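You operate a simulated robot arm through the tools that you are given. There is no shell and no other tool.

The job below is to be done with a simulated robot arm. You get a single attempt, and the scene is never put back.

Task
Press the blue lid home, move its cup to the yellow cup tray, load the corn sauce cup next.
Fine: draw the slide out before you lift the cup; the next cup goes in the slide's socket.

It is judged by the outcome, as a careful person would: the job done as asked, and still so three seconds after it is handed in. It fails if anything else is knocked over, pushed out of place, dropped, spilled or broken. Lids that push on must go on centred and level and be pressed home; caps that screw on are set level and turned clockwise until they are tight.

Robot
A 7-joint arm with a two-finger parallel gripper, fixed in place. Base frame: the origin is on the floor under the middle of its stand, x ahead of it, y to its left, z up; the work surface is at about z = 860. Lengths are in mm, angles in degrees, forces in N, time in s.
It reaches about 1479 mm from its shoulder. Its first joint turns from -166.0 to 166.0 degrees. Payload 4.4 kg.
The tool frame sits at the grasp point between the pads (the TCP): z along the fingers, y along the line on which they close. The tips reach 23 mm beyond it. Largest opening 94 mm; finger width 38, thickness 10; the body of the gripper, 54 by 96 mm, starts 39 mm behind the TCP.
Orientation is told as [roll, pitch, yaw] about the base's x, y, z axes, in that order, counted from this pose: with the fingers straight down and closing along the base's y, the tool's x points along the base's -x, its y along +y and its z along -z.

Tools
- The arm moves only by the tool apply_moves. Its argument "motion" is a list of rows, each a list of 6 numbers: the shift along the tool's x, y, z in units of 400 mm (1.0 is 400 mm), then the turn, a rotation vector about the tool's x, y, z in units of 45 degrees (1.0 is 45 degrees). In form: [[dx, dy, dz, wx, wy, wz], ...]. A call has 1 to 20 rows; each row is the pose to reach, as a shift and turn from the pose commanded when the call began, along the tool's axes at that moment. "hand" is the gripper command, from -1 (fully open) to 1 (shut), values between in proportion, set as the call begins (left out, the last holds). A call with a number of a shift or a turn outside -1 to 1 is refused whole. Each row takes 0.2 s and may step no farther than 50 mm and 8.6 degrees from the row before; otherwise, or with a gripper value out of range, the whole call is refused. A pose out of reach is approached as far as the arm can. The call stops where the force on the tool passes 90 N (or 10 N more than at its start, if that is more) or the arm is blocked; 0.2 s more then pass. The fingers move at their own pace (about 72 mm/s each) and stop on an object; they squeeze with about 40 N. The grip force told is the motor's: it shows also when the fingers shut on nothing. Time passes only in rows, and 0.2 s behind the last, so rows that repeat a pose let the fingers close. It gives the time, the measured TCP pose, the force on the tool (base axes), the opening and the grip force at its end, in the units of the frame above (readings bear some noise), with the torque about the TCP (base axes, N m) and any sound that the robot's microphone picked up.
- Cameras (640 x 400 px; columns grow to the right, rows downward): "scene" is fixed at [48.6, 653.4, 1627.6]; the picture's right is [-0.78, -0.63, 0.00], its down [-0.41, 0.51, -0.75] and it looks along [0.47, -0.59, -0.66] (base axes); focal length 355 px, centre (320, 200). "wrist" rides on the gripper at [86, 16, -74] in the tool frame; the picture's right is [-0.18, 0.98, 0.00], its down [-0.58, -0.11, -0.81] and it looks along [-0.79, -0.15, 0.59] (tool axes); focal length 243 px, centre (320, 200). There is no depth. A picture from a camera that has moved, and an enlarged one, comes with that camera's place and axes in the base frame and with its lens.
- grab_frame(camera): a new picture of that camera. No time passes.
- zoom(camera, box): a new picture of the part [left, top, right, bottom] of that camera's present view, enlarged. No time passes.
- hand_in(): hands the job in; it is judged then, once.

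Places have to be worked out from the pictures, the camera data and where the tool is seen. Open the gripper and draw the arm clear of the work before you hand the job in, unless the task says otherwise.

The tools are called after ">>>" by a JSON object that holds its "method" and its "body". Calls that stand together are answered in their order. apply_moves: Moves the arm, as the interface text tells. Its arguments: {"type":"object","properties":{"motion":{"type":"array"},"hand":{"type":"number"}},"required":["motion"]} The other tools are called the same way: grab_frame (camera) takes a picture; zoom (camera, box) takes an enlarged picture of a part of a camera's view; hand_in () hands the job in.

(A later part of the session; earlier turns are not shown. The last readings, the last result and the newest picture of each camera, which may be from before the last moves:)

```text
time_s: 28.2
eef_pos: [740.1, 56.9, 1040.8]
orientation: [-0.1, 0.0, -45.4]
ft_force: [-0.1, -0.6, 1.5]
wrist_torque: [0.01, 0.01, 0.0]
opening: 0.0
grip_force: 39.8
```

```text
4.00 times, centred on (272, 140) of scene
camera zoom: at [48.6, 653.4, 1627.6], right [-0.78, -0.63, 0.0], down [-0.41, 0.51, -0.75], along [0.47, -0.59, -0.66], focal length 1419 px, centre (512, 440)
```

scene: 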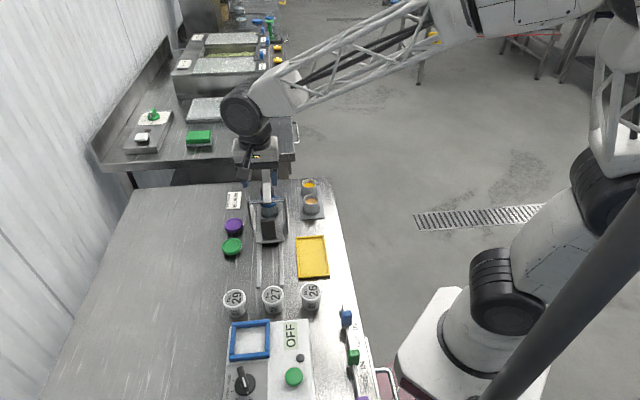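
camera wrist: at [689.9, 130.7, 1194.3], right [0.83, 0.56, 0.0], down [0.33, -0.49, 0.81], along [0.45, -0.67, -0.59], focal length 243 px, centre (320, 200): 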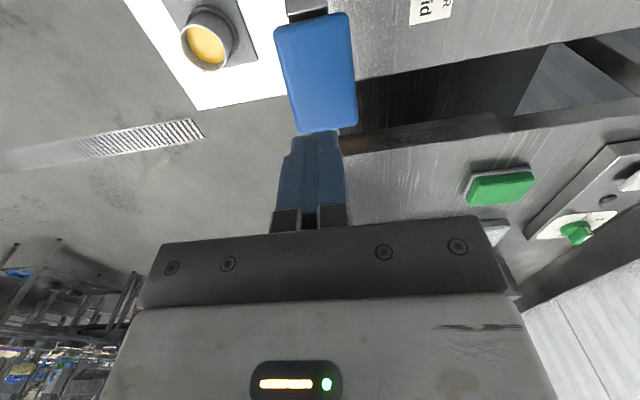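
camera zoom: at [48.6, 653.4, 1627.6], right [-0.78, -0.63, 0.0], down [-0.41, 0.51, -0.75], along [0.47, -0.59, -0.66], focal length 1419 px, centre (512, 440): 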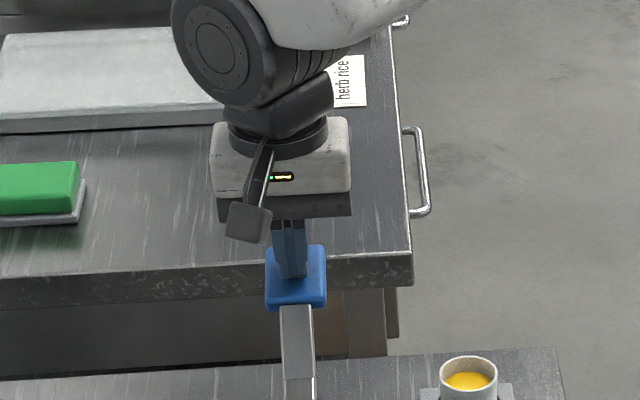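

>>> {"method": "apply_moves", "body": {"motion": [[0, 0, 0.0125, 0, 0, 0], [0, 0, 0.025, 0, 0, 0], [0, 0, 0.0375, 0, 0, 0]]}}

>>> {"method": "zoom", "body": {"camera": "scene", "box": [200, 130, 344, 230]}}

>>> {"method": "grab_frame", "body": {"camera": "wrist"}}

```text
time_s: 29.0
eef_pos: [740.7, 57.4, 1025.2]
orientation: [0.0, 0.0, -45.5]
ft_force: [0.2, -4.2, 4.5]
wrist_torque: [-0.04, 0.06, 0.04]
opening: 0.1
grip_force: 40.0
```

```text
4.00 times, centred on (272, 180) of scene
camera zoom: at [48.6, 653.4, 1627.6], right [-0.78, -0.63, 0.0], down [-0.41, 0.51, -0.75], along [0.47, -0.59, -0.66], focal length 1419 px, centre (512, 280)
```

zoom: 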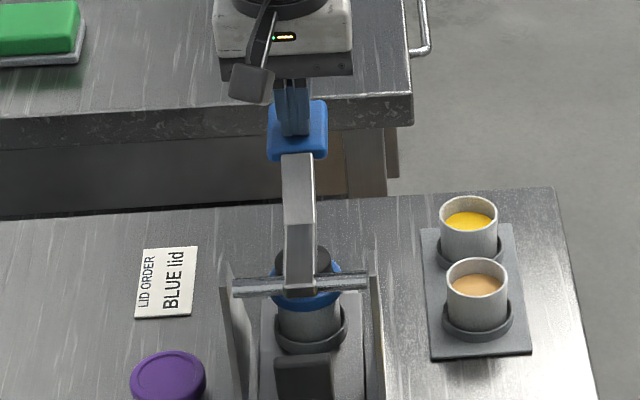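

```text
taken
camera wrist: at [690.4, 130.5, 1099.4], right [0.83, 0.56, 0.0], down [0.33, -0.49, 0.81], along [0.45, -0.67, -0.59], focal length 243 px, centre (320, 200)
```

wrist: 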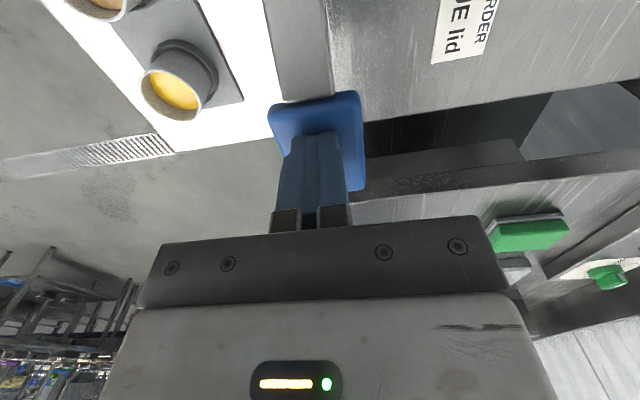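

The ram disc is nearly on the lid. I continue in 4 mm steps, watching the force for contact and seating.

>>> {"method": "apply_moves", "body": {"motion": [[0, 0, 0.01, 0, 0, 0], [0, 0, 0.02, 0, 0, 0]]}}

>>> {"method": "apply_moves", "body": {"motion": [[0, 0, 0.01, 0, 0, 0], [0, 0, 0.01, 0, 0, 0]]}}

>>> {"method": "zoom", "body": {"camera": "scene", "box": [236, 160, 316, 210]}}

```text
time_s: 29.6
eef_pos: [741.9, 58.4, 1022.3]
orientation: [0.2, -0.3, -45.6]
ft_force: [-13.7, -20.8, 67.9]
wrist_torque: [0.37, 1.25, 0.67]
opening: 0.1
grip_force: 39.6
heard: snap
```

```text
time_s: 29.9
eef_pos: [742.2, 59.0, 1022.8]
orientation: [0.5, -0.4, -45.4]
ft_force: [-13.3, -1.7, 28.8]
wrist_torque: [0.32, 0.69, 0.32]
opening: 0.0
grip_force: 40.0
stopped in row 1: the force on the tool passed its limit at 96 N (the readings are from after the stop); the commanded pose is now the measured one
```

```text
8.00 times, centred on (276, 185) of scene
camera zoom: at [48.6, 653.4, 1627.6], right [-0.78, -0.63, 0.0], down [-0.41, 0.51, -0.75], along [0.47, -0.59, -0.66], focal length 2838 px, centre (672, 320)
```

zoom: 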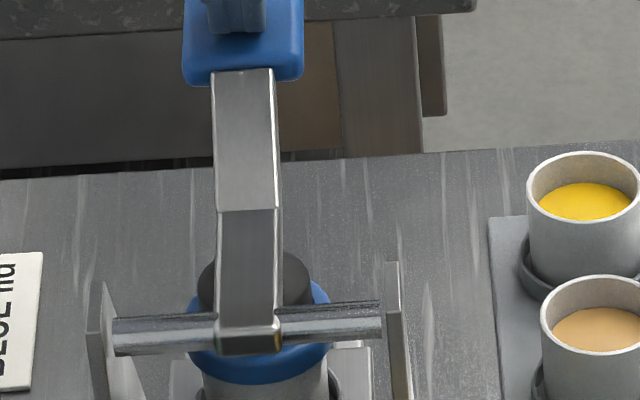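

A "snap" was heard, followed by a hard stop, so the lid is pressed home. I lift off and see whether the lever returns by itself.

>>> {"method": "apply_moves", "body": {"motion": [[0, 0, -0.03, 0, 0, 0], [0, 0, -0.08, 0, 0, 0], [0, 0, -0.15, 0, 0, 0], [0, 0, -0.22, 0, 0, 0], [0, 0, -0.22, 0, 0, 0]]}}

>>> {"method": "grab_frame", "body": {"camera": "wrist"}}

>>> {"method": "zoom", "body": {"camera": "scene", "box": [200, 110, 344, 210]}}

```text
time_s: 31.1
eef_pos: [740.1, 58.5, 1107.3]
orientation: [0.2, -0.3, -45.4]
ft_force: [-0.3, 0.4, -0.5]
wrist_torque: [-0.02, -0.01, 0.02]
opening: 0.0
grip_force: 40.4
```

```text
taken
camera wrist: at [690.2, 129.8, 1181.4], right [0.83, 0.56, 0.01], down [0.32, -0.49, 0.81], along [0.45, -0.67, -0.59], focal length 243 px, centre (320, 200)
```

wrist: 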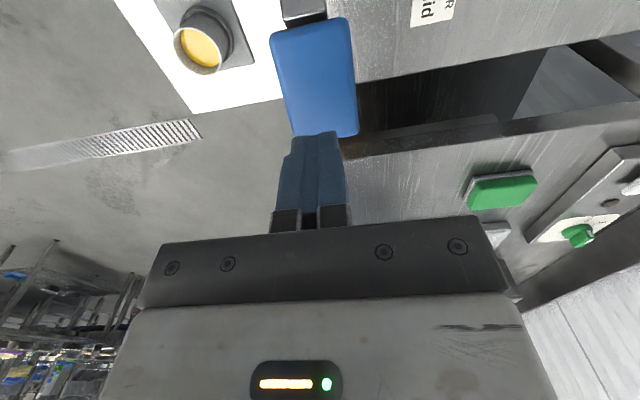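

```text
4.00 times, centred on (272, 160) of scene
camera zoom: at [48.6, 653.4, 1627.6], right [-0.78, -0.63, 0.0], down [-0.41, 0.51, -0.75], along [0.47, -0.59, -0.66], focal length 1419 px, centre (512, 360)
```

zoom: 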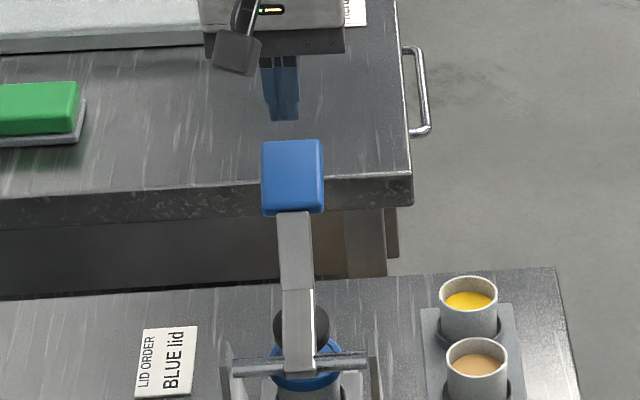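

The lever springs back up on its own. Now I go back above the slide handle, opening the fingers to about 56 mm and re-tilting 12° for the same grip pose as before.

>>> {"method": "apply_moves", "body": {"motion": [[0.0985, -0.0005, -0.012, 0, 0, 0], [0.197, -0.001, -0.024, 0, 0, 0], [0.2955, -0.0015, -0.036, 0, 0, 0], [0.394, -0.002, -0.046, 0, 0, 0], [0.4925, -0.0025, -0.046, 0, 0, 0], [0.591, -0.003, -0.046, 0, 0, 0], [0.591, -0.003, -0.046, 0, 0, 0]], "hand": -0.2}}

>>> {"method": "apply_moves", "body": {"motion": [[0, 0, 0, 0, -0.09, 0], [0, 0, 0, 0, -0.18, 0], [0, 0, 0, 0, -0.263, 0.002], [0, 0, 0, 0, -0.263, 0.002]]}}

>>> {"method": "grab_frame", "body": {"camera": "wrist"}}

>>> {"method": "zoom", "body": {"camera": "scene", "box": [220, 160, 332, 250]}}

```text
time_s: 32.7
eef_pos: [575.9, 227.7, 1125.3]
orientation: [0.4, -0.3, -45.5]
ft_force: [-0.2, -0.3, -0.1]
wrist_torque: [-0.02, 0.02, 0.01]
opening: 56.5
grip_force: 0.1
```

```text
time_s: 33.7
eef_pos: [575.3, 227.5, 1126.4]
orientation: [0.3, -12.2, -45.5]
ft_force: [0.4, -0.6, 0.1]
wrist_torque: [0.0, 0.03, 0.06]
opening: 56.3
grip_force: 0.0
```

```text
taken
camera wrist: at [514.7, 308.7, 1180.3], right [0.83, 0.56, 0.04], down [0.2, -0.36, 0.91], along [0.53, -0.74, -0.41], focal length 243 px, centre (320, 200)
```

wrist: 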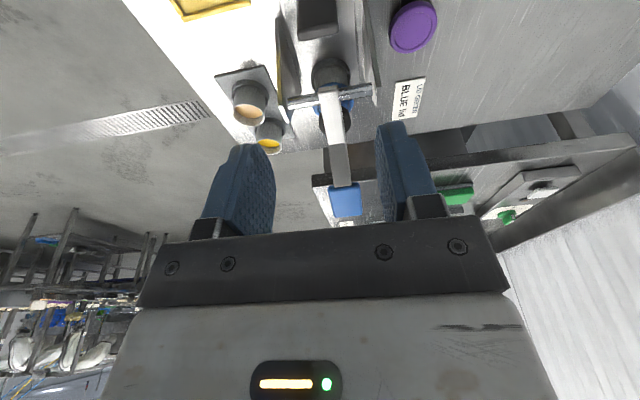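

```text
4.44 times, centred on (276, 205) of scene
camera zoom: at [48.6, 653.4, 1627.6], right [-0.78, -0.63, 0.0], down [-0.41, 0.51, -0.75], along [0.47, -0.59, -0.66], focal length 1577 px, centre (516, 178)
```

zoom: 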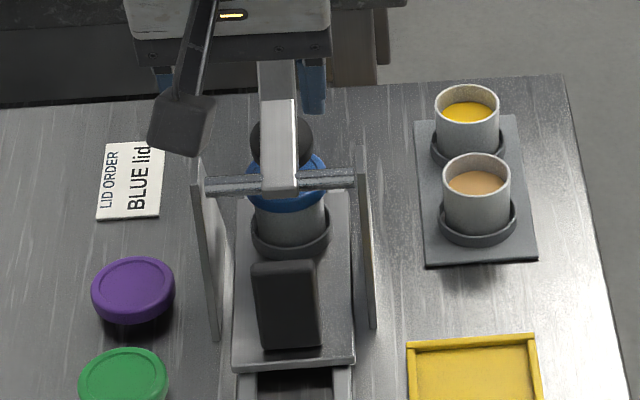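

I correct a roughly 3 mm lateral offset and 0.3° roll, then descend along the tool axis onto the handle.

>>> {"method": "apply_moves", "body": {"motion": [[0, -0.0075, 0, 0.0067, 0, 0], [0, -0.0075, 0.1, 0.0067, 0, 0], [0, -0.0075, 0.2, 0.0067, 0, 0], [0, -0.0075, 0.3, 0.0067, 0, 0], [0, -0.0075, 0.36, 0.0067, 0, 0], [0, -0.0075, 0.36, 0.0067, 0, 0]]}}

>>> {"method": "grab_frame", "body": {"camera": "wrist"}}

```text
time_s: 35.1
eef_pos: [593.6, 202.8, 984.6]
orientation: [0.0, -12.1, -45.5]
ft_force: [0.6, -1.0, 0.1]
wrist_torque: [0.01, 0.04, 0.06]
opening: 56.1
grip_force: 0.1
```

```text
taken
camera wrist: at [534.3, 285.6, 1039.4], right [0.83, 0.56, 0.04], down [0.2, -0.36, 0.91], along [0.52, -0.75, -0.41], focal length 243 px, centre (320, 200)
```

wrist: 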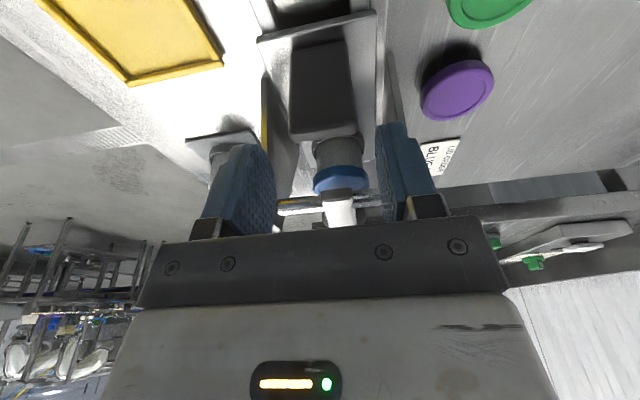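

>>> {"method": "apply_moves", "body": {"motion": [[0, 0.004, 0.05, 0, 0, 0], [0, 0.004, 0.1, 0, 0, 0], [0, 0.004, 0.138, 0, 0, 0], [0, 0.004, 0.138, 0, 0, 0]]}}

>>> {"method": "grab_frame", "body": {"camera": "wrist"}}

```text
time_s: 36.1
eef_pos: [603.8, 196.7, 930.1]
orientation: [-0.1, -12.3, -45.6]
ft_force: [-0.5, 0.7, 0.2]
wrist_torque: [-0.01, 0.01, 0.02]
opening: 56.6
grip_force: 0.1
```

```text
taken
camera wrist: at [544.6, 278.0, 984.6], right [0.83, 0.56, 0.04], down [0.2, -0.36, 0.91], along [0.52, -0.75, -0.41], focal length 243 px, centre (320, 200)
```

wrist: 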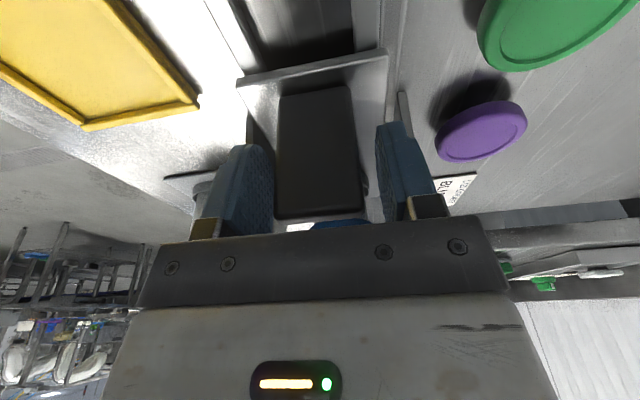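

The handle is between the fingers as before. I close on it.

>>> {"method": "apply_moves", "body": {"motion": [[0, 0, 0, 0, 0, 0], [0, 0, 0, 0, 0, 0], [0, 0, 0, 0, 0, 0]], "hand": 1}}

```text
time_s: 36.9
eef_pos: [604.0, 195.1, 930.1]
orientation: [0.0, -12.1, -45.7]
ft_force: [-10.0, -12.6, 4.1]
wrist_torque: [-0.06, -0.45, 0.4]
opening: 40.0
grip_force: 45.1
```

Gripped. Now I draw the slide out along the rails, 40 mm first.

>>> {"method": "apply_moves", "body": {"motion": [[0.0244, -0.001, -0.0052, 0, 0, 0], [0.0489, -0.0012, -0.0104, 0, 0, 0], [0.0733, -0.0014, -0.0156, 0, 0, 0], [0.0978, -0.0016, -0.0208, 0, 0, 0]]}}

>>> {"method": "zoom", "body": {"camera": "scene", "box": [220, 160, 332, 250]}}

```text
time_s: 37.9
eef_pos: [575.2, 224.2, 929.7]
orientation: [0.1, -12.1, -45.7]
ft_force: [8.1, 6.5, -21.0]
wrist_torque: [0.33, -0.66, 0.75]
opening: 40.0
grip_force: 45.3
```

```text
4.44 times, centred on (276, 205) of scene
camera zoom: at [48.6, 653.4, 1627.6], right [-0.78, -0.63, 0.0], down [-0.41, 0.51, -0.75], along [0.47, -0.59, -0.66], focal length 1577 px, centre (516, 178)
```

zoom: 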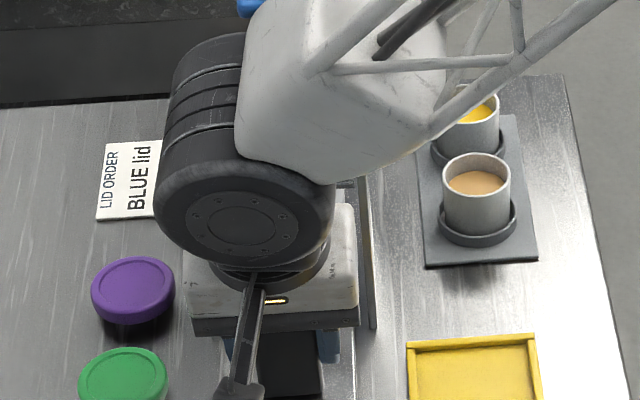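

>>> {"method": "apply_moves", "body": {"motion": [[0.0244, -0.0003, -0.0042, 0, 0, 0], [0.0489, -0.0006, -0.0094, 0, 0, 0], [0.0733, -0.0009, -0.0146, 0, 0, 0], [0.0978, -0.0012, -0.0198, 0, 0, 0], [0.1222, -0.0015, -0.025, 0, 0, 0]]}}

```text
time_s: 39.1
eef_pos: [540.3, 258.8, 932.0]
orientation: [0.0, -12.0, -45.6]
ft_force: [17.3, 16.1, -36.2]
wrist_torque: [0.37, -0.27, 0.61]
opening: 40.1
grip_force: 45.0
```

>>> {"method": "apply_moves", "body": {"motion": [[0, 0.0015, 0.002, 0, 0, 0], [0.0244, 0.0012, -0.0032, 0, 0, 0], [0.0489, 0.0009, -0.0084, 0, 0, 0], [0.0733, 0.0006, -0.0136, 0, 0, 0], [0.0978, 0.0003, -0.0188, 0, 0, 0], [0.115, 0.0, -0.0225, 0, 0, 0]]}}

```text
time_s: 40.5
eef_pos: [506.5, 292.2, 931.2]
orientation: [0.1, -12.1, -45.8]
ft_force: [9.1, 7.7, 5.2]
wrist_torque: [-0.52, 0.53, 0.38]
opening: 39.9
grip_force: 45.1
```

About 4 mm remain to the original drawn-out position; I pull that gently.

>>> {"method": "apply_moves", "body": {"motion": [[0.005, 0, -0.001, 0, 0, 0], [0.01, 0, -0.002, 0, 0, 0]]}}

>>> {"method": "zoom", "body": {"camera": "scene", "box": [200, 200, 344, 300]}}

```text
time_s: 41.1
eef_pos: [504.5, 295.6, 930.8]
orientation: [0.2, -12.1, -45.7]
ft_force: [22.5, -22.4, 21.3]
wrist_torque: [-0.62, 0.69, 0.52]
opening: 40.0
grip_force: 45.1
```

```text
4.00 times, centred on (272, 250) of scene
camera zoom: at [48.6, 653.4, 1627.6], right [-0.78, -0.63, 0.0], down [-0.41, 0.51, -0.75], along [0.47, -0.59, -0.66], focal length 1419 px, centre (512, 0)
```

zoom: 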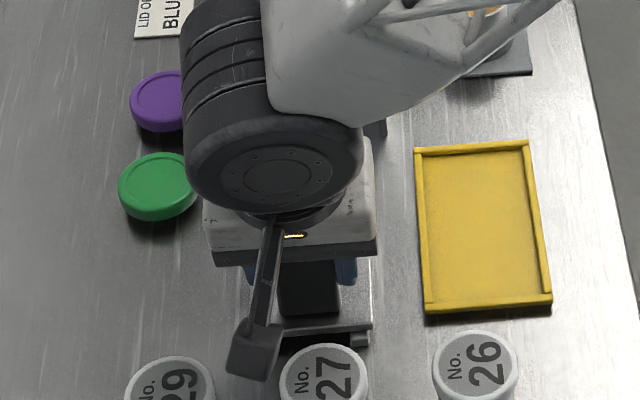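

There's 32 N of resistance, so the slide is at its outer stop. I release the handle and withdraw upward, straightening the gripper.

>>> {"method": "apply_moves", "body": {"motion": [[-0.003, 0, 0, 0, 0, 0], [-0.003, 0, 0, 0, 0, 0], [-0.003, 0, 0, 0, 0, 0], [-0.003, 0, 0, 0, 0, 0]], "hand": -0.3}}

>>> {"method": "apply_moves", "body": {"motion": [[0, 0, -0.06, 0, 0, 0], [0, 0, -0.16, 0, 0, 0], [0, 0, -0.26, 0, 0, 0], [0, 0, -0.36, 0, 0.09, 0], [0, 0, -0.4, 0, 0.18, 0], [0, 0, -0.4, 0, 0.269, 0], [0, 0, -0.4, 0, 0.269, 0]]}}

>>> {"method": "grab_frame", "body": {"camera": "wrist"}}

>>> {"method": "zoom", "body": {"camera": "scene", "box": [200, 200, 344, 300]}}

```text
time_s: 42.1
eef_pos: [506.0, 294.6, 928.8]
orientation: [0.1, -12.2, -45.6]
ft_force: [0.8, -0.5, 0.9]
wrist_torque: [0.05, -0.01, -0.01]
opening: 60.9
grip_force: 0.1
```

```text
time_s: 43.7
eef_pos: [480.7, 317.7, 1084.9]
orientation: [0.1, 0.0, -45.6]
ft_force: [0.6, -0.5, -1.0]
wrist_torque: [0.0, -0.01, -0.01]
opening: 61.2
grip_force: 0.1
```

```text
taken
camera wrist: at [431.4, 390.8, 1159.9], right [0.83, 0.56, 0.0], down [0.33, -0.49, 0.81], along [0.45, -0.67, -0.59], focal length 243 px, centre (320, 200)
```

wrist: 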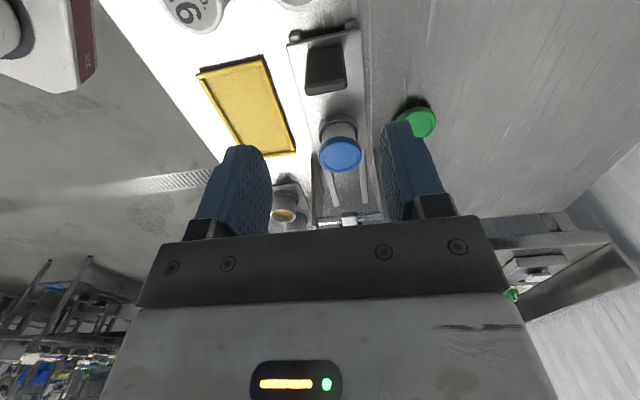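

```text
4.00 times, centred on (272, 250) of scene
camera zoom: at [48.6, 653.4, 1627.6], right [-0.78, -0.63, 0.0], down [-0.41, 0.51, -0.75], along [0.47, -0.59, -0.66], focal length 1419 px, centre (512, 0)
```

zoom: 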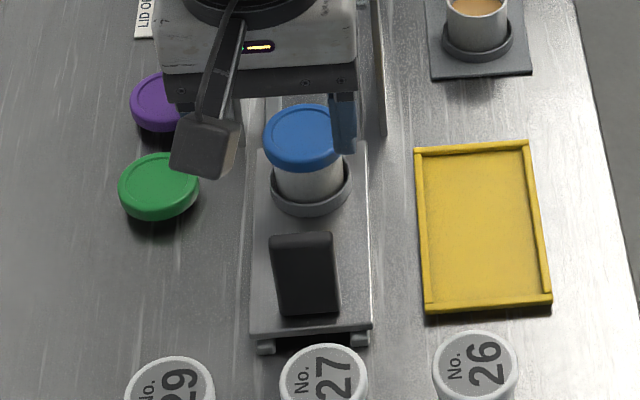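

The slide is out. I zoom in on the cup and lid for an accurate position.

>>> {"method": "zoom", "body": {"camera": "wrist", "box": [276, 90, 404, 190]}}

>>> {"method": "zoom", "body": {"camera": "scene", "box": [250, 215, 306, 265]}}

```text
4.00 times, centred on (340, 140) of wrist
camera zoom: at [431.4, 390.8, 1159.9], right [0.83, 0.56, 0.0], down [0.33, -0.49, 0.81], along [0.45, -0.67, -0.59], focal length 970 px, centre (240, 440)
```

zoom: 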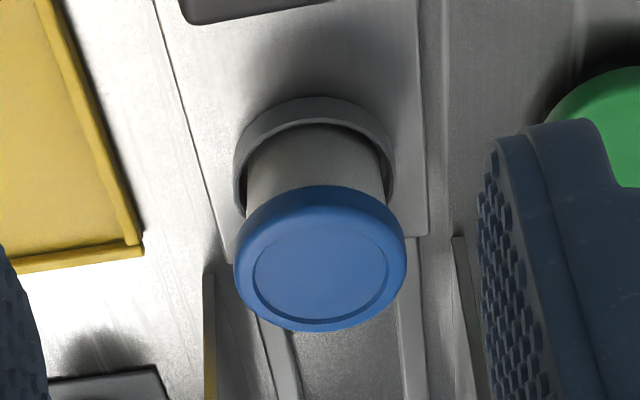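

```text
8.00 times, centred on (278, 240) of scene
camera zoom: at [48.6, 653.4, 1627.6], right [-0.78, -0.63, 0.0], down [-0.41, 0.51, -0.75], along [0.47, -0.59, -0.66], focal length 2838 px, centre (656, -120)
```

zoom: 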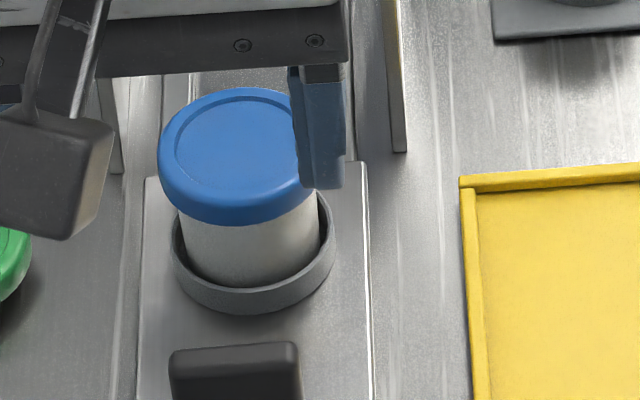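

The lid is level and centred on the cup, which sits at about (576, 223) with the lid top at z of about 922. I move above it at z of about 1000 with the fingers fully open and check alignment.

>>> {"method": "apply_moves", "body": {"motion": [[-0.084, 0.001, 0.02, 0, 0, 0], [-0.168, 0.002, 0.05, 0, 0, 0], [-0.252, 0.003, 0.1, 0, 0, 0], [-0.3355, 0.004, 0.16, 0, 0, 0], [-0.3355, 0.004, 0.2125, 0, 0, 0], [-0.3355, 0.004, 0.2125, 0, 0, 0]], "hand": -1}}

>>> {"method": "grab_frame", "body": {"camera": "wrist"}}

>>> {"method": "zoom", "body": {"camera": "scene", "box": [216, 180, 328, 270]}}

```text
time_s: 45.1
eef_pos: [575.3, 222.3, 1000.4]
orientation: [0.0, 0.0, -45.6]
ft_force: [-0.4, 0.4, 0.1]
wrist_torque: [0.0, -0.03, 0.01]
opening: 93.9
grip_force: 0.0
```

```text
taken
camera wrist: at [526.5, 296.4, 1075.3], right [0.83, 0.56, 0.0], down [0.33, -0.49, 0.81], along [0.45, -0.67, -0.59], focal length 243 px, centre (320, 200)
```

wrist: 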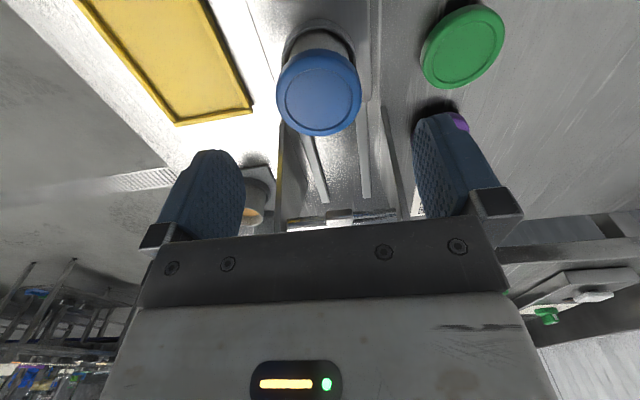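

```text
4.44 times, centred on (272, 225) of scene
camera zoom: at [48.6, 653.4, 1627.6], right [-0.78, -0.63, 0.0], down [-0.41, 0.51, -0.75], along [0.47, -0.59, -0.66], focal length 1577 px, centre (533, 89)
```

zoom: 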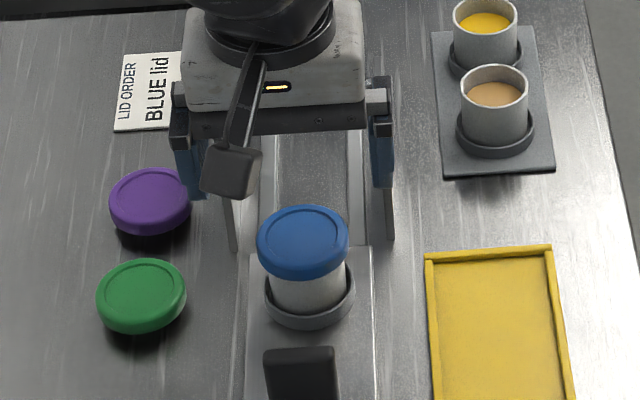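

In this closer view the lid centre works out to (575, 222), directly under the tool. I descend to z of about 915 (tips at 892, above the socket collar) and close.

>>> {"method": "apply_moves", "body": {"motion": [[-0.001, 0, 0.07, 0, 0, 0], [-0.001, 0, 0.14, 0, 0, 0], [-0.001, 0, 0.19, 0, 0, 0], [-0.001, 0, 0.2125, 0, 0, 0], [-0.001, 0, 0.2125, 0, 0, 0]]}}

>>> {"method": "zoom", "body": {"camera": "scene", "box": [216, 180, 328, 270]}}

>>> {"method": "grab_frame", "body": {"camera": "wrist"}}

```text
time_s: 46.3
eef_pos: [577.9, 223.7, 916.0]
orientation: [0.0, 0.0, -45.6]
ft_force: [0.6, 0.3, 0.5]
wrist_torque: [-0.05, -0.02, 0.01]
opening: 94.1
grip_force: 0.1
```

```text
4.44 times, centred on (272, 225) of scene
camera zoom: at [48.6, 653.4, 1627.6], right [-0.78, -0.63, 0.0], down [-0.41, 0.51, -0.75], along [0.47, -0.59, -0.66], focal length 1577 px, centre (533, 89)
```

zoom: 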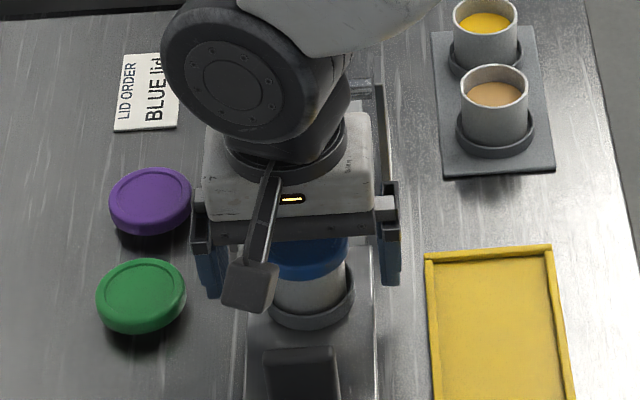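

```text
taken
camera wrist: at [527.5, 296.2, 990.2], right [0.83, 0.56, 0.0], down [0.33, -0.49, 0.81], along [0.45, -0.67, -0.59], focal length 243 px, centre (320, 200)
```

wrist: 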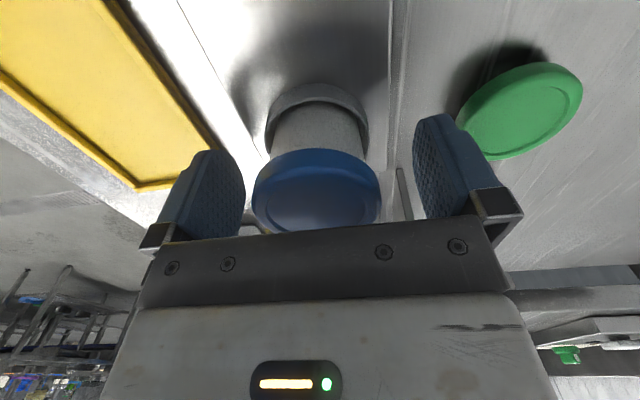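

The lid centre sits about 1.5–2 mm to the -p side of the tool centre, so I shift by that amount and close gently.

>>> {"method": "apply_moves", "body": {"motion": [[0, -0.0045, 0, 0, 0, 0], [0, -0.0045, 0, 0, 0, 0]]}}

>>> {"method": "apply_moves", "body": {"motion": [[0, 0, 0, 0, 0, 0], [0, 0, 0, 0, 0, 0], [0, 0, 0, 0, 0, 0]], "hand": 1}}

```text
time_s: 46.9
eef_pos: [575.0, 221.4, 917.6]
orientation: [-0.1, 0.0, -45.6]
ft_force: [0.5, -0.6, -1.0]
wrist_torque: [0.01, -0.01, 0.01]
opening: 93.9
grip_force: 0.1
```

```text
time_s: 47.7
eef_pos: [575.9, 222.7, 915.4]
orientation: [-0.1, 0.0, -45.6]
ft_force: [-0.1, -0.9, 1.2]
wrist_torque: [-0.03, 0.04, 0.02]
opening: 53.2
grip_force: 39.7
```

Gripped at 53.2 mm with no side load. I lift straight up slowly and check that the cup comes with its lid.

>>> {"method": "apply_moves", "body": {"motion": [[0, 0, -0.0125, 0, 0, 0], [0, 0, -0.025, 0, 0, 0], [0, 0, -0.05, 0, 0, 0], [0, 0, -0.075, 0, 0, 0]]}}

>>> {"method": "zoom", "body": {"camera": "scene", "box": [216, 180, 328, 270]}}

>>> {"method": "grab_frame", "body": {"camera": "wrist"}}

```text
time_s: 48.7
eef_pos: [576.8, 222.4, 947.1]
orientation: [0.0, 0.0, -45.6]
ft_force: [0.8, -1.1, -0.8]
wrist_torque: [-0.02, -0.03, -0.01]
opening: 53.3
grip_force: 40.0
```

```text
4.44 times, centred on (272, 225) of scene
camera zoom: at [48.6, 653.4, 1627.6], right [-0.78, -0.63, 0.0], down [-0.41, 0.51, -0.75], along [0.47, -0.59, -0.66], focal length 1577 px, centre (533, 89)
```

zoom: 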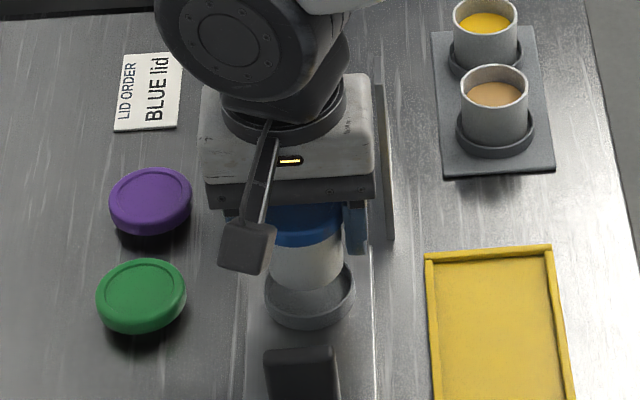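

```text
taken
camera wrist: at [525.4, 295.7, 1021.0], right [0.83, 0.56, 0.0], down [0.33, -0.49, 0.81], along [0.45, -0.67, -0.59], focal length 243 px, centre (320, 200)
```

wrist: 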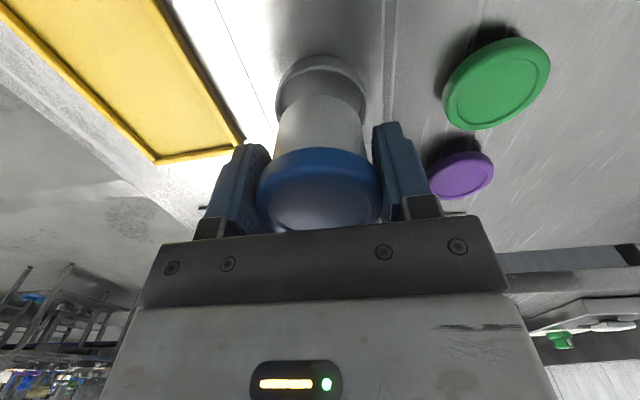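

The cup lifts with its lid on. I raise it to z of about 987 and carry it over the yellow tray, whose centre I judge to be at (465, 172).

>>> {"method": "apply_moves", "body": {"motion": [[0, 0, -0.05, 0, 0, 0], [0, 0, -0.1, 0, 0, 0], [0.02, -0.055, -0.1, 0, 0, 0], [0.042, -0.115, -0.1, 0, 0, 0], [0.063, -0.172, -0.1, 0, 0, 0], [0.084, -0.23, -0.1, 0, 0, 0], [0.104, -0.2865, -0.1, 0, 0, 0], [0.104, -0.2865, -0.1, 0, 0, 0]]}}

>>> {"method": "grab_frame", "body": {"camera": "wrist"}}

>>> {"method": "zoom", "body": {"camera": "scene", "box": [230, 180, 374, 290]}}

```text
time_s: 50.5
eef_pos: [463.7, 171.6, 986.6]
orientation: [0.1, 0.0, -45.7]
ft_force: [-0.4, -1.0, -0.7]
wrist_torque: [-0.02, 0.0, 0.02]
opening: 53.1
grip_force: 39.7
```

```text
taken
camera wrist: at [413.5, 244.3, 1060.9], right [0.83, 0.56, 0.0], down [0.33, -0.49, 0.81], along [0.45, -0.67, -0.59], focal length 243 px, centre (320, 200)
```

wrist: 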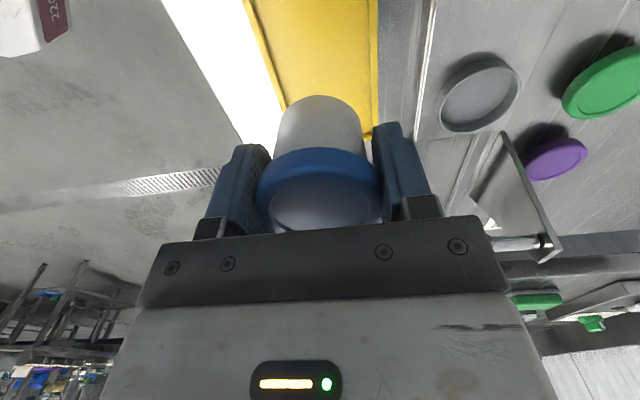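

```text
3.64 times, centred on (302, 235) of scene
camera zoom: at [48.6, 653.4, 1627.6], right [-0.78, -0.63, 0.0], down [-0.41, 0.51, -0.75], along [0.47, -0.59, -0.66], focal length 1290 px, centre (386, 73)
```

zoom: 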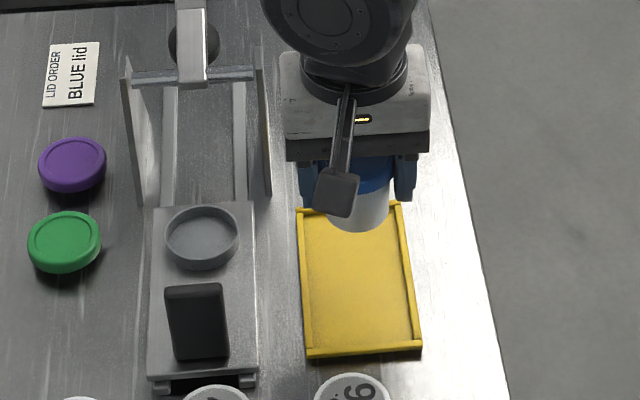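

The cup is over the tray. I lower it to about z 912, then continue in 1–2 mm steps until it touches the floor.

>>> {"method": "apply_moves", "body": {"motion": [[0, 0, 0.05, 0, 0, 0], [0, 0, 0.1, 0, 0, 0], [0, 0, 0.15, 0, 0, 0], [0, 0, 0.185, 0, 0, 0], [0, 0, 0.185, 0, 0, 0]]}}

>>> {"method": "grab_frame", "body": {"camera": "wrist"}}

>>> {"method": "zoom", "body": {"camera": "scene", "box": [260, 210, 372, 290]}}

```text
time_s: 51.7
eef_pos: [464.6, 171.9, 912.0]
orientation: [0.0, -0.1, -45.6]
ft_force: [0.2, 0.0, 0.0]
wrist_torque: [0.02, -0.03, -0.01]
opening: 53.4
grip_force: 39.7
```

```text
taken
camera wrist: at [414.6, 244.8, 986.9], right [0.83, 0.56, 0.0], down [0.33, -0.49, 0.81], along [0.45, -0.67, -0.59], focal length 243 px, centre (320, 200)
```

wrist: 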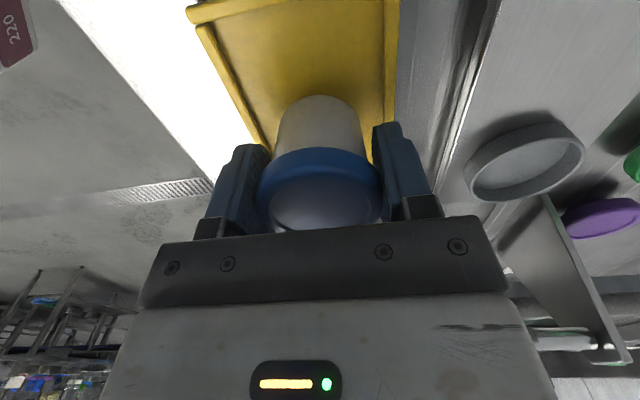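

```text
5.00 times, centred on (316, 250) of scene
camera zoom: at [48.6, 653.4, 1627.6], right [-0.78, -0.63, 0.0], down [-0.41, 0.51, -0.75], along [0.47, -0.59, -0.66], focal length 1774 px, centre (340, -50)
```

zoom: 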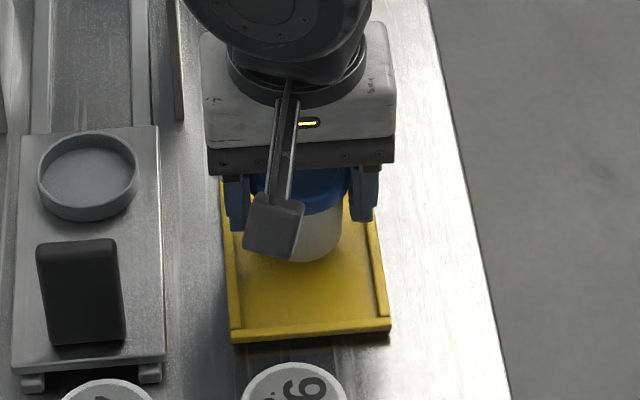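

>>> {"method": "apply_moves", "body": {"motion": [[0, 0, 0.005, 0, 0, 0], [0, 0, 0.01, 0, 0, 0], [0, 0, 0.015, 0, 0, 0], [0, 0, 0.02, 0, 0, 0]]}}

>>> {"method": "apply_moves", "body": {"motion": [[0, 0, 0.0025, 0, 0, 0], [0, 0, 0.005, 0, 0, 0]]}}

```text
time_s: 52.7
eef_pos: [464.2, 171.8, 904.1]
orientation: [0.0, 0.0, -45.7]
ft_force: [-0.6, 0.4, -0.7]
wrist_torque: [0.02, 0.0, 0.0]
opening: 53.4
grip_force: 39.7
```

```text
time_s: 53.3
eef_pos: [464.6, 172.2, 903.2]
orientation: [0.0, -0.1, -45.6]
ft_force: [-0.4, 0.1, -1.2]
wrist_torque: [-0.03, 0.0, -0.02]
opening: 53.0
grip_force: 39.9
```

>>> {"method": "apply_moves", "body": {"motion": [[0, 0, 0.0025, 0, 0, 0], [0, 0, 0.005, 0, 0, 0]]}}

>>> {"method": "apply_moves", "body": {"motion": [[0, 0, 0.0025, 0, 0, 0], [0, 0, 0.0025, 0, 0, 0]]}}

```text
time_s: 53.9
eef_pos: [465.5, 172.0, 901.6]
orientation: [0.1, -0.1, -45.7]
ft_force: [-6.1, -7.2, 35.8]
wrist_torque: [-0.32, 0.36, 0.01]
opening: 53.2
grip_force: 40.2
```

```text
time_s: 54.5
eef_pos: [464.6, 173.2, 901.6]
orientation: [0.1, -0.1, -45.5]
ft_force: [3.4, -1.9, 53.3]
wrist_torque: [-0.03, 0.02, 0.03]
opening: 53.2
grip_force: 40.1
```

The cup is down on the tray floor (contact at z of about 902). I ease up 0.8 mm to unload it and open the fingers.

>>> {"method": "apply_moves", "body": {"motion": [[0, 0, -0.003, 0, 0, 0], [0, 0, -0.003, 0, 0, 0]]}}

>>> {"method": "apply_moves", "body": {"motion": [[0, 0, 0, 0, 0, 0], [0, 0, 0, 0, 0, 0], [0, 0, 0, 0, 0, 0]], "hand": -0.6}}

>>> {"method": "grab_frame", "body": {"camera": "wrist"}}

```text
time_s: 55.1
eef_pos: [463.8, 172.2, 901.6]
orientation: [-0.1, -0.1, -45.6]
ft_force: [10.6, 6.6, 36.0]
wrist_torque: [0.24, -0.29, -0.01]
opening: 53.3
grip_force: 39.5
```

```text
time_s: 55.9
eef_pos: [464.0, 171.3, 900.3]
orientation: [0.0, 0.0, -45.5]
ft_force: [-0.5, -0.2, 0.8]
wrist_torque: [-0.04, -0.02, -0.02]
opening: 75.1
grip_force: 0.0
```

```text
taken
camera wrist: at [413.7, 244.1, 975.0], right [0.83, 0.56, 0.0], down [0.33, -0.49, 0.81], along [0.45, -0.67, -0.59], focal length 243 px, centre (320, 200)
```

wrist: 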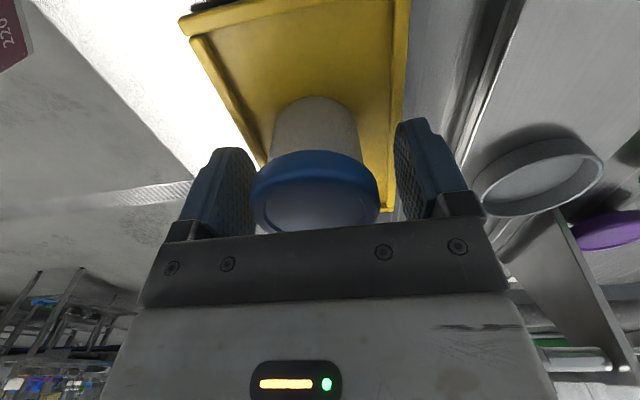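

Released, and the cup stands upright in the tray. I retreat straight up.

>>> {"method": "apply_moves", "body": {"motion": [[0, 0, -0.04, 0, 0, 0], [0, 0, -0.12, 0, 0, 0], [0, 0, -0.22, 0, 0, 0], [0, 0, -0.33, 0, 0, 0], [0, 0, -0.42, 0, 0, 0], [0, 0, -0.42, 0, 0, 0]]}}

>>> {"method": "grab_frame", "body": {"camera": "wrist"}}

>>> {"method": "zoom", "body": {"camera": "scene", "box": [216, 160, 376, 280]}}

```text
time_s: 57.3
eef_pos: [464.1, 171.1, 1069.1]
orientation: [0.1, 0.0, -45.7]
ft_force: [-0.6, 0.5, -0.1]
wrist_torque: [-0.03, 0.02, 0.03]
opening: 75.1
grip_force: 0.1
```

```text
taken
camera wrist: at [413.7, 244.0, 1143.0], right [0.83, 0.56, 0.0], down [0.33, -0.49, 0.81], along [0.45, -0.67, -0.59], focal length 243 px, centre (320, 200)
```

wrist: 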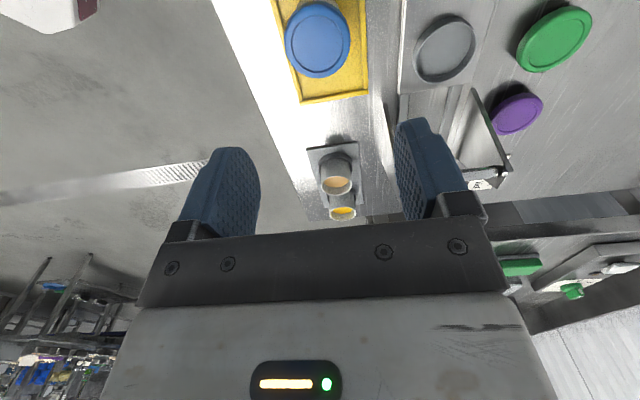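

```text
3.33 times, centred on (296, 220) of scene
camera zoom: at [48.6, 653.4, 1627.6], right [-0.78, -0.63, 0.0], down [-0.41, 0.51, -0.75], along [0.47, -0.59, -0.66], focal length 1183 px, centre (400, 133)
```

zoom: 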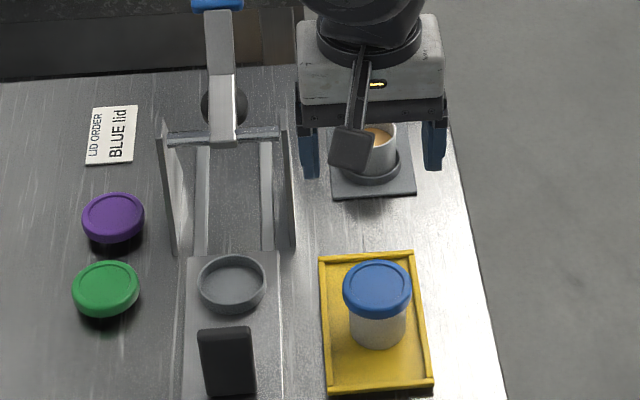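

The blue-lidded cup stands in the yellow tray. Next is the corn (yellow) sauce cup, which I judge to be near (651, -34). I move above it to measure it better.

>>> {"method": "apply_moves", "body": {"motion": [[-0.094, -0.004, 0.01, 0, 0, 0], [-0.188, -0.008, 0.02, 0, 0, 0], [-0.282, -0.012, 0.03, 0, 0, 0], [-0.376, -0.016, 0.04, 0, 0, 0], [-0.47, -0.02, 0.05, 0, 0, 0], [-0.564, -0.024, 0.06, 0, 0, 0], [-0.658, -0.027, 0.0725, 0, 0, 0], [-0.658, -0.027, 0.0725, 0, 0, 0]], "hand": -1}}

>>> {"method": "grab_frame", "body": {"camera": "wrist"}}

>>> {"method": "zoom", "body": {"camera": "scene", "box": [250, 120, 378, 220]}}

```text
time_s: 59.1
eef_pos: [638.0, -25.4, 1041.1]
orientation: [0.1, 0.0, -45.7]
ft_force: [-0.4, -0.3, -0.2]
wrist_torque: [0.02, -0.05, -0.02]
opening: 93.9
grip_force: 0.1
```

```text
taken
camera wrist: at [588.6, 46.3, 1115.1], right [0.83, 0.56, 0.0], down [0.33, -0.49, 0.81], along [0.45, -0.67, -0.59], focal length 243 px, centre (320, 200)
```

wrist: 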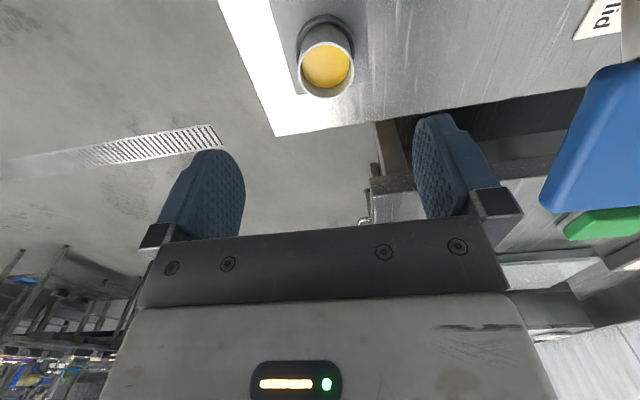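

```text
4.00 times, centred on (314, 170) of scene
camera zoom: at [48.6, 653.4, 1627.6], right [-0.78, -0.63, 0.0], down [-0.41, 0.51, -0.75], along [0.47, -0.59, -0.66], focal length 1419 px, centre (344, 320)
```

zoom: 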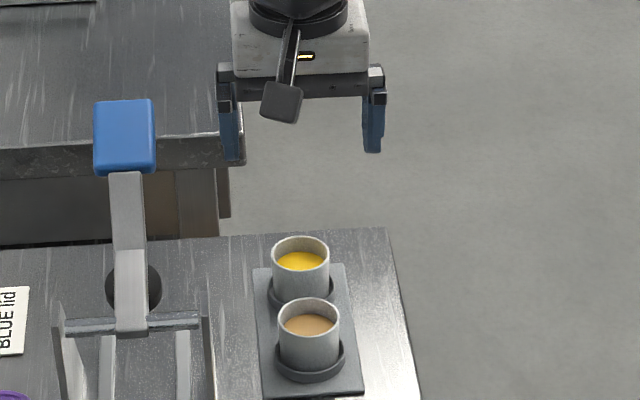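

>>> {"method": "zoom", "body": {"camera": "wrist", "box": [262, 0, 390, 110]}}

>>> {"method": "zoom", "body": {"camera": "scene", "box": [294, 170, 342, 220]}}

```text
3.64 times, centred on (326, 55) of wrist
camera zoom: at [588.6, 46.3, 1115.1], right [0.83, 0.56, 0.0], down [0.33, -0.49, 0.81], along [0.45, -0.67, -0.59], focal length 882 px, centre (298, 727)
```

zoom: 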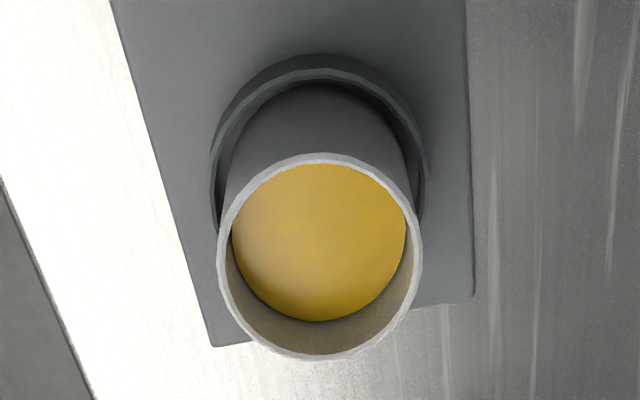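

```text
8.00 times, centred on (318, 195) of scene
camera zoom: at [48.6, 653.4, 1627.6], right [-0.78, -0.63, 0.0], down [-0.41, 0.51, -0.75], along [0.47, -0.59, -0.66], focal length 2838 px, centre (336, 240)
```

zoom: 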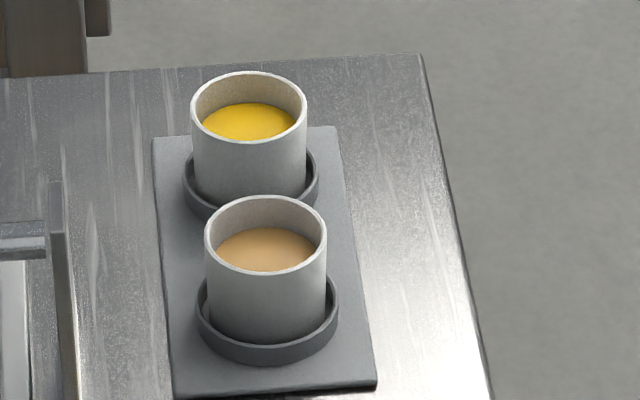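

From this view the corn cup's rim centre is about (650, -36) at z of about 903. I move directly above at z of about 985 and check centring.

>>> {"method": "apply_moves", "body": {"motion": [[-0.02, 0.0015, 0.05, 0, 0, 0], [-0.04, 0.003, 0.1, 0, 0, 0], [-0.04, 0.003, 0.14, 0, 0, 0], [-0.04, 0.003, 0.14, 0, 0, 0]]}}

>>> {"method": "grab_frame", "body": {"camera": "wrist"}}

>>> {"method": "zoom", "body": {"camera": "wrist", "box": [256, 10, 384, 130]}}

```text
time_s: 60.1
eef_pos: [652.4, -36.2, 984.0]
orientation: [0.0, 0.0, -45.5]
ft_force: [-0.2, 0.7, 0.3]
wrist_torque: [0.0, -0.01, 0.01]
opening: 93.8
grip_force: 0.0
```

```text
taken
camera wrist: at [601.4, 36.5, 1058.3], right [0.83, 0.56, 0.0], down [0.33, -0.49, 0.81], along [0.45, -0.67, -0.59], focal length 243 px, centre (320, 200)
```

wrist: 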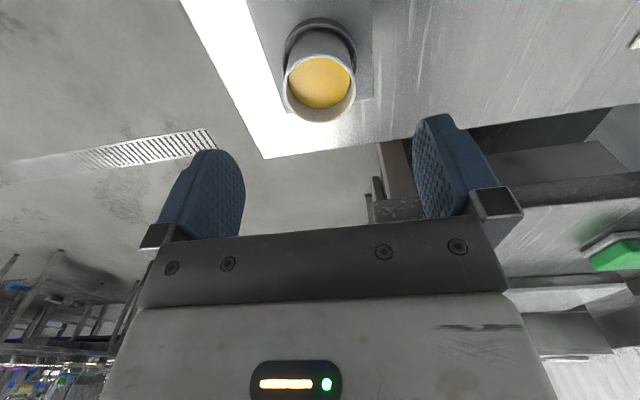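

```text
3.33 times, centred on (320, 70) of wrist
camera zoom: at [601.4, 36.5, 1058.3], right [0.83, 0.56, 0.0], down [0.33, -0.49, 0.81], along [0.45, -0.67, -0.59], focal length 809 px, centre (320, 633)
```

zoom: 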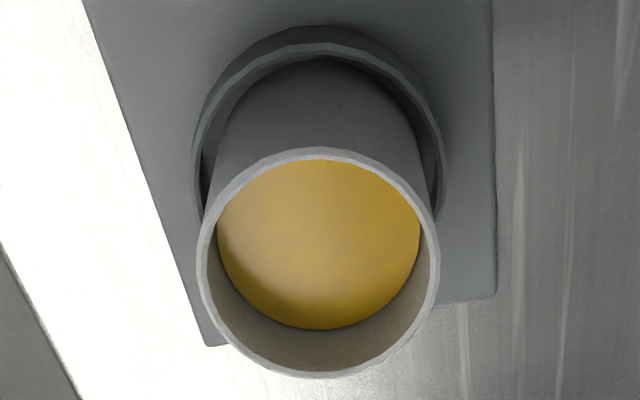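

The cup is right under the tool (within 0.5 mm). I descend to z of about 901, keeping the tips above the holder's collar.

>>> {"method": "apply_moves", "body": {"motion": [[0, 0, 0.06, 0, 0, 0], [0, 0, 0.12, 0, 0, 0], [0, 0, 0.17, 0, 0, 0], [0, 0, 0.2075, 0, 0, 0], [0, 0, 0.2075, 0, 0, 0]]}}

>>> {"method": "grab_frame", "body": {"camera": "wrist"}}

>>> {"method": "zoom", "body": {"camera": "scene", "box": [262, 140, 374, 230]}}

```text
time_s: 61.3
eef_pos: [652.1, -35.6, 901.6]
orientation: [-0.1, 0.0, -45.6]
ft_force: [0.2, 0.1, 0.1]
wrist_torque: [0.01, 0.0, -0.04]
opening: 94.1
grip_force: 0.1
```

```text
taken
camera wrist: at [602.1, 37.3, 974.6], right [0.83, 0.56, 0.0], down [0.33, -0.49, 0.81], along [0.45, -0.67, -0.59], focal length 243 px, centre (320, 200)
```

wrist: 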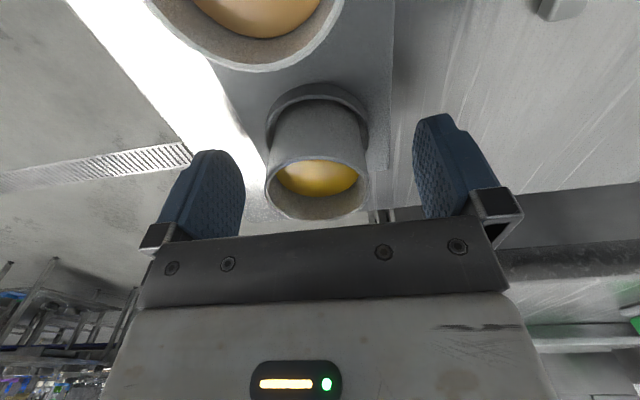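

```text
4.44 times, centred on (318, 185) of scene
camera zoom: at [48.6, 653.4, 1627.6], right [-0.78, -0.63, 0.0], down [-0.41, 0.51, -0.75], along [0.47, -0.59, -0.66], focal length 1577 px, centre (329, 267)
```

zoom: 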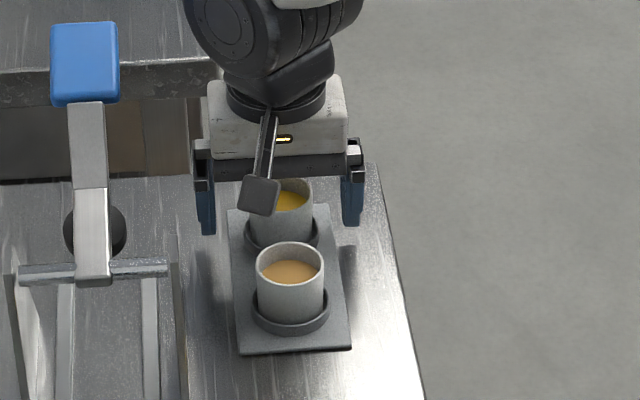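

The rim centre reads about 1.3 mm to the -p side. I shift by that amount and close.

>>> {"method": "apply_moves", "body": {"motion": [[0, -0.003, 0, 0, 0, 0], [0, -0.003, 0, 0, 0, 0]]}}

>>> {"method": "apply_moves", "body": {"motion": [[0, 0, 0, 0, 0, 0], [0, 0, 0, 0, 0, 0], [0, 0, 0, 0, 0, 0], [0, 0, 0, 0, 0, 0]], "hand": 1}}

>>> {"method": "grab_frame", "body": {"camera": "wrist"}}

```text
time_s: 61.9
eef_pos: [651.8, -36.6, 900.2]
orientation: [0.1, 0.1, -45.6]
ft_force: [-0.2, -0.7, 0.5]
wrist_torque: [-0.02, 0.0, -0.01]
opening: 94.1
grip_force: 0.1
```

```text
time_s: 62.9
eef_pos: [650.6, -35.8, 900.9]
orientation: [0.0, 0.0, -45.5]
ft_force: [0.6, 0.0, 0.0]
wrist_torque: [0.0, 0.02, 0.0]
opening: 46.9
grip_force: 39.8
```

```text
taken
camera wrist: at [601.5, 36.5, 974.8], right [0.83, 0.56, 0.0], down [0.33, -0.49, 0.81], along [0.45, -0.67, -0.59], focal length 243 px, centre (320, 200)
```

wrist: 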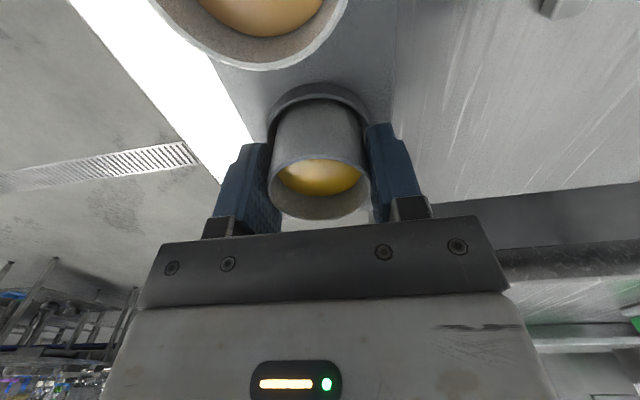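

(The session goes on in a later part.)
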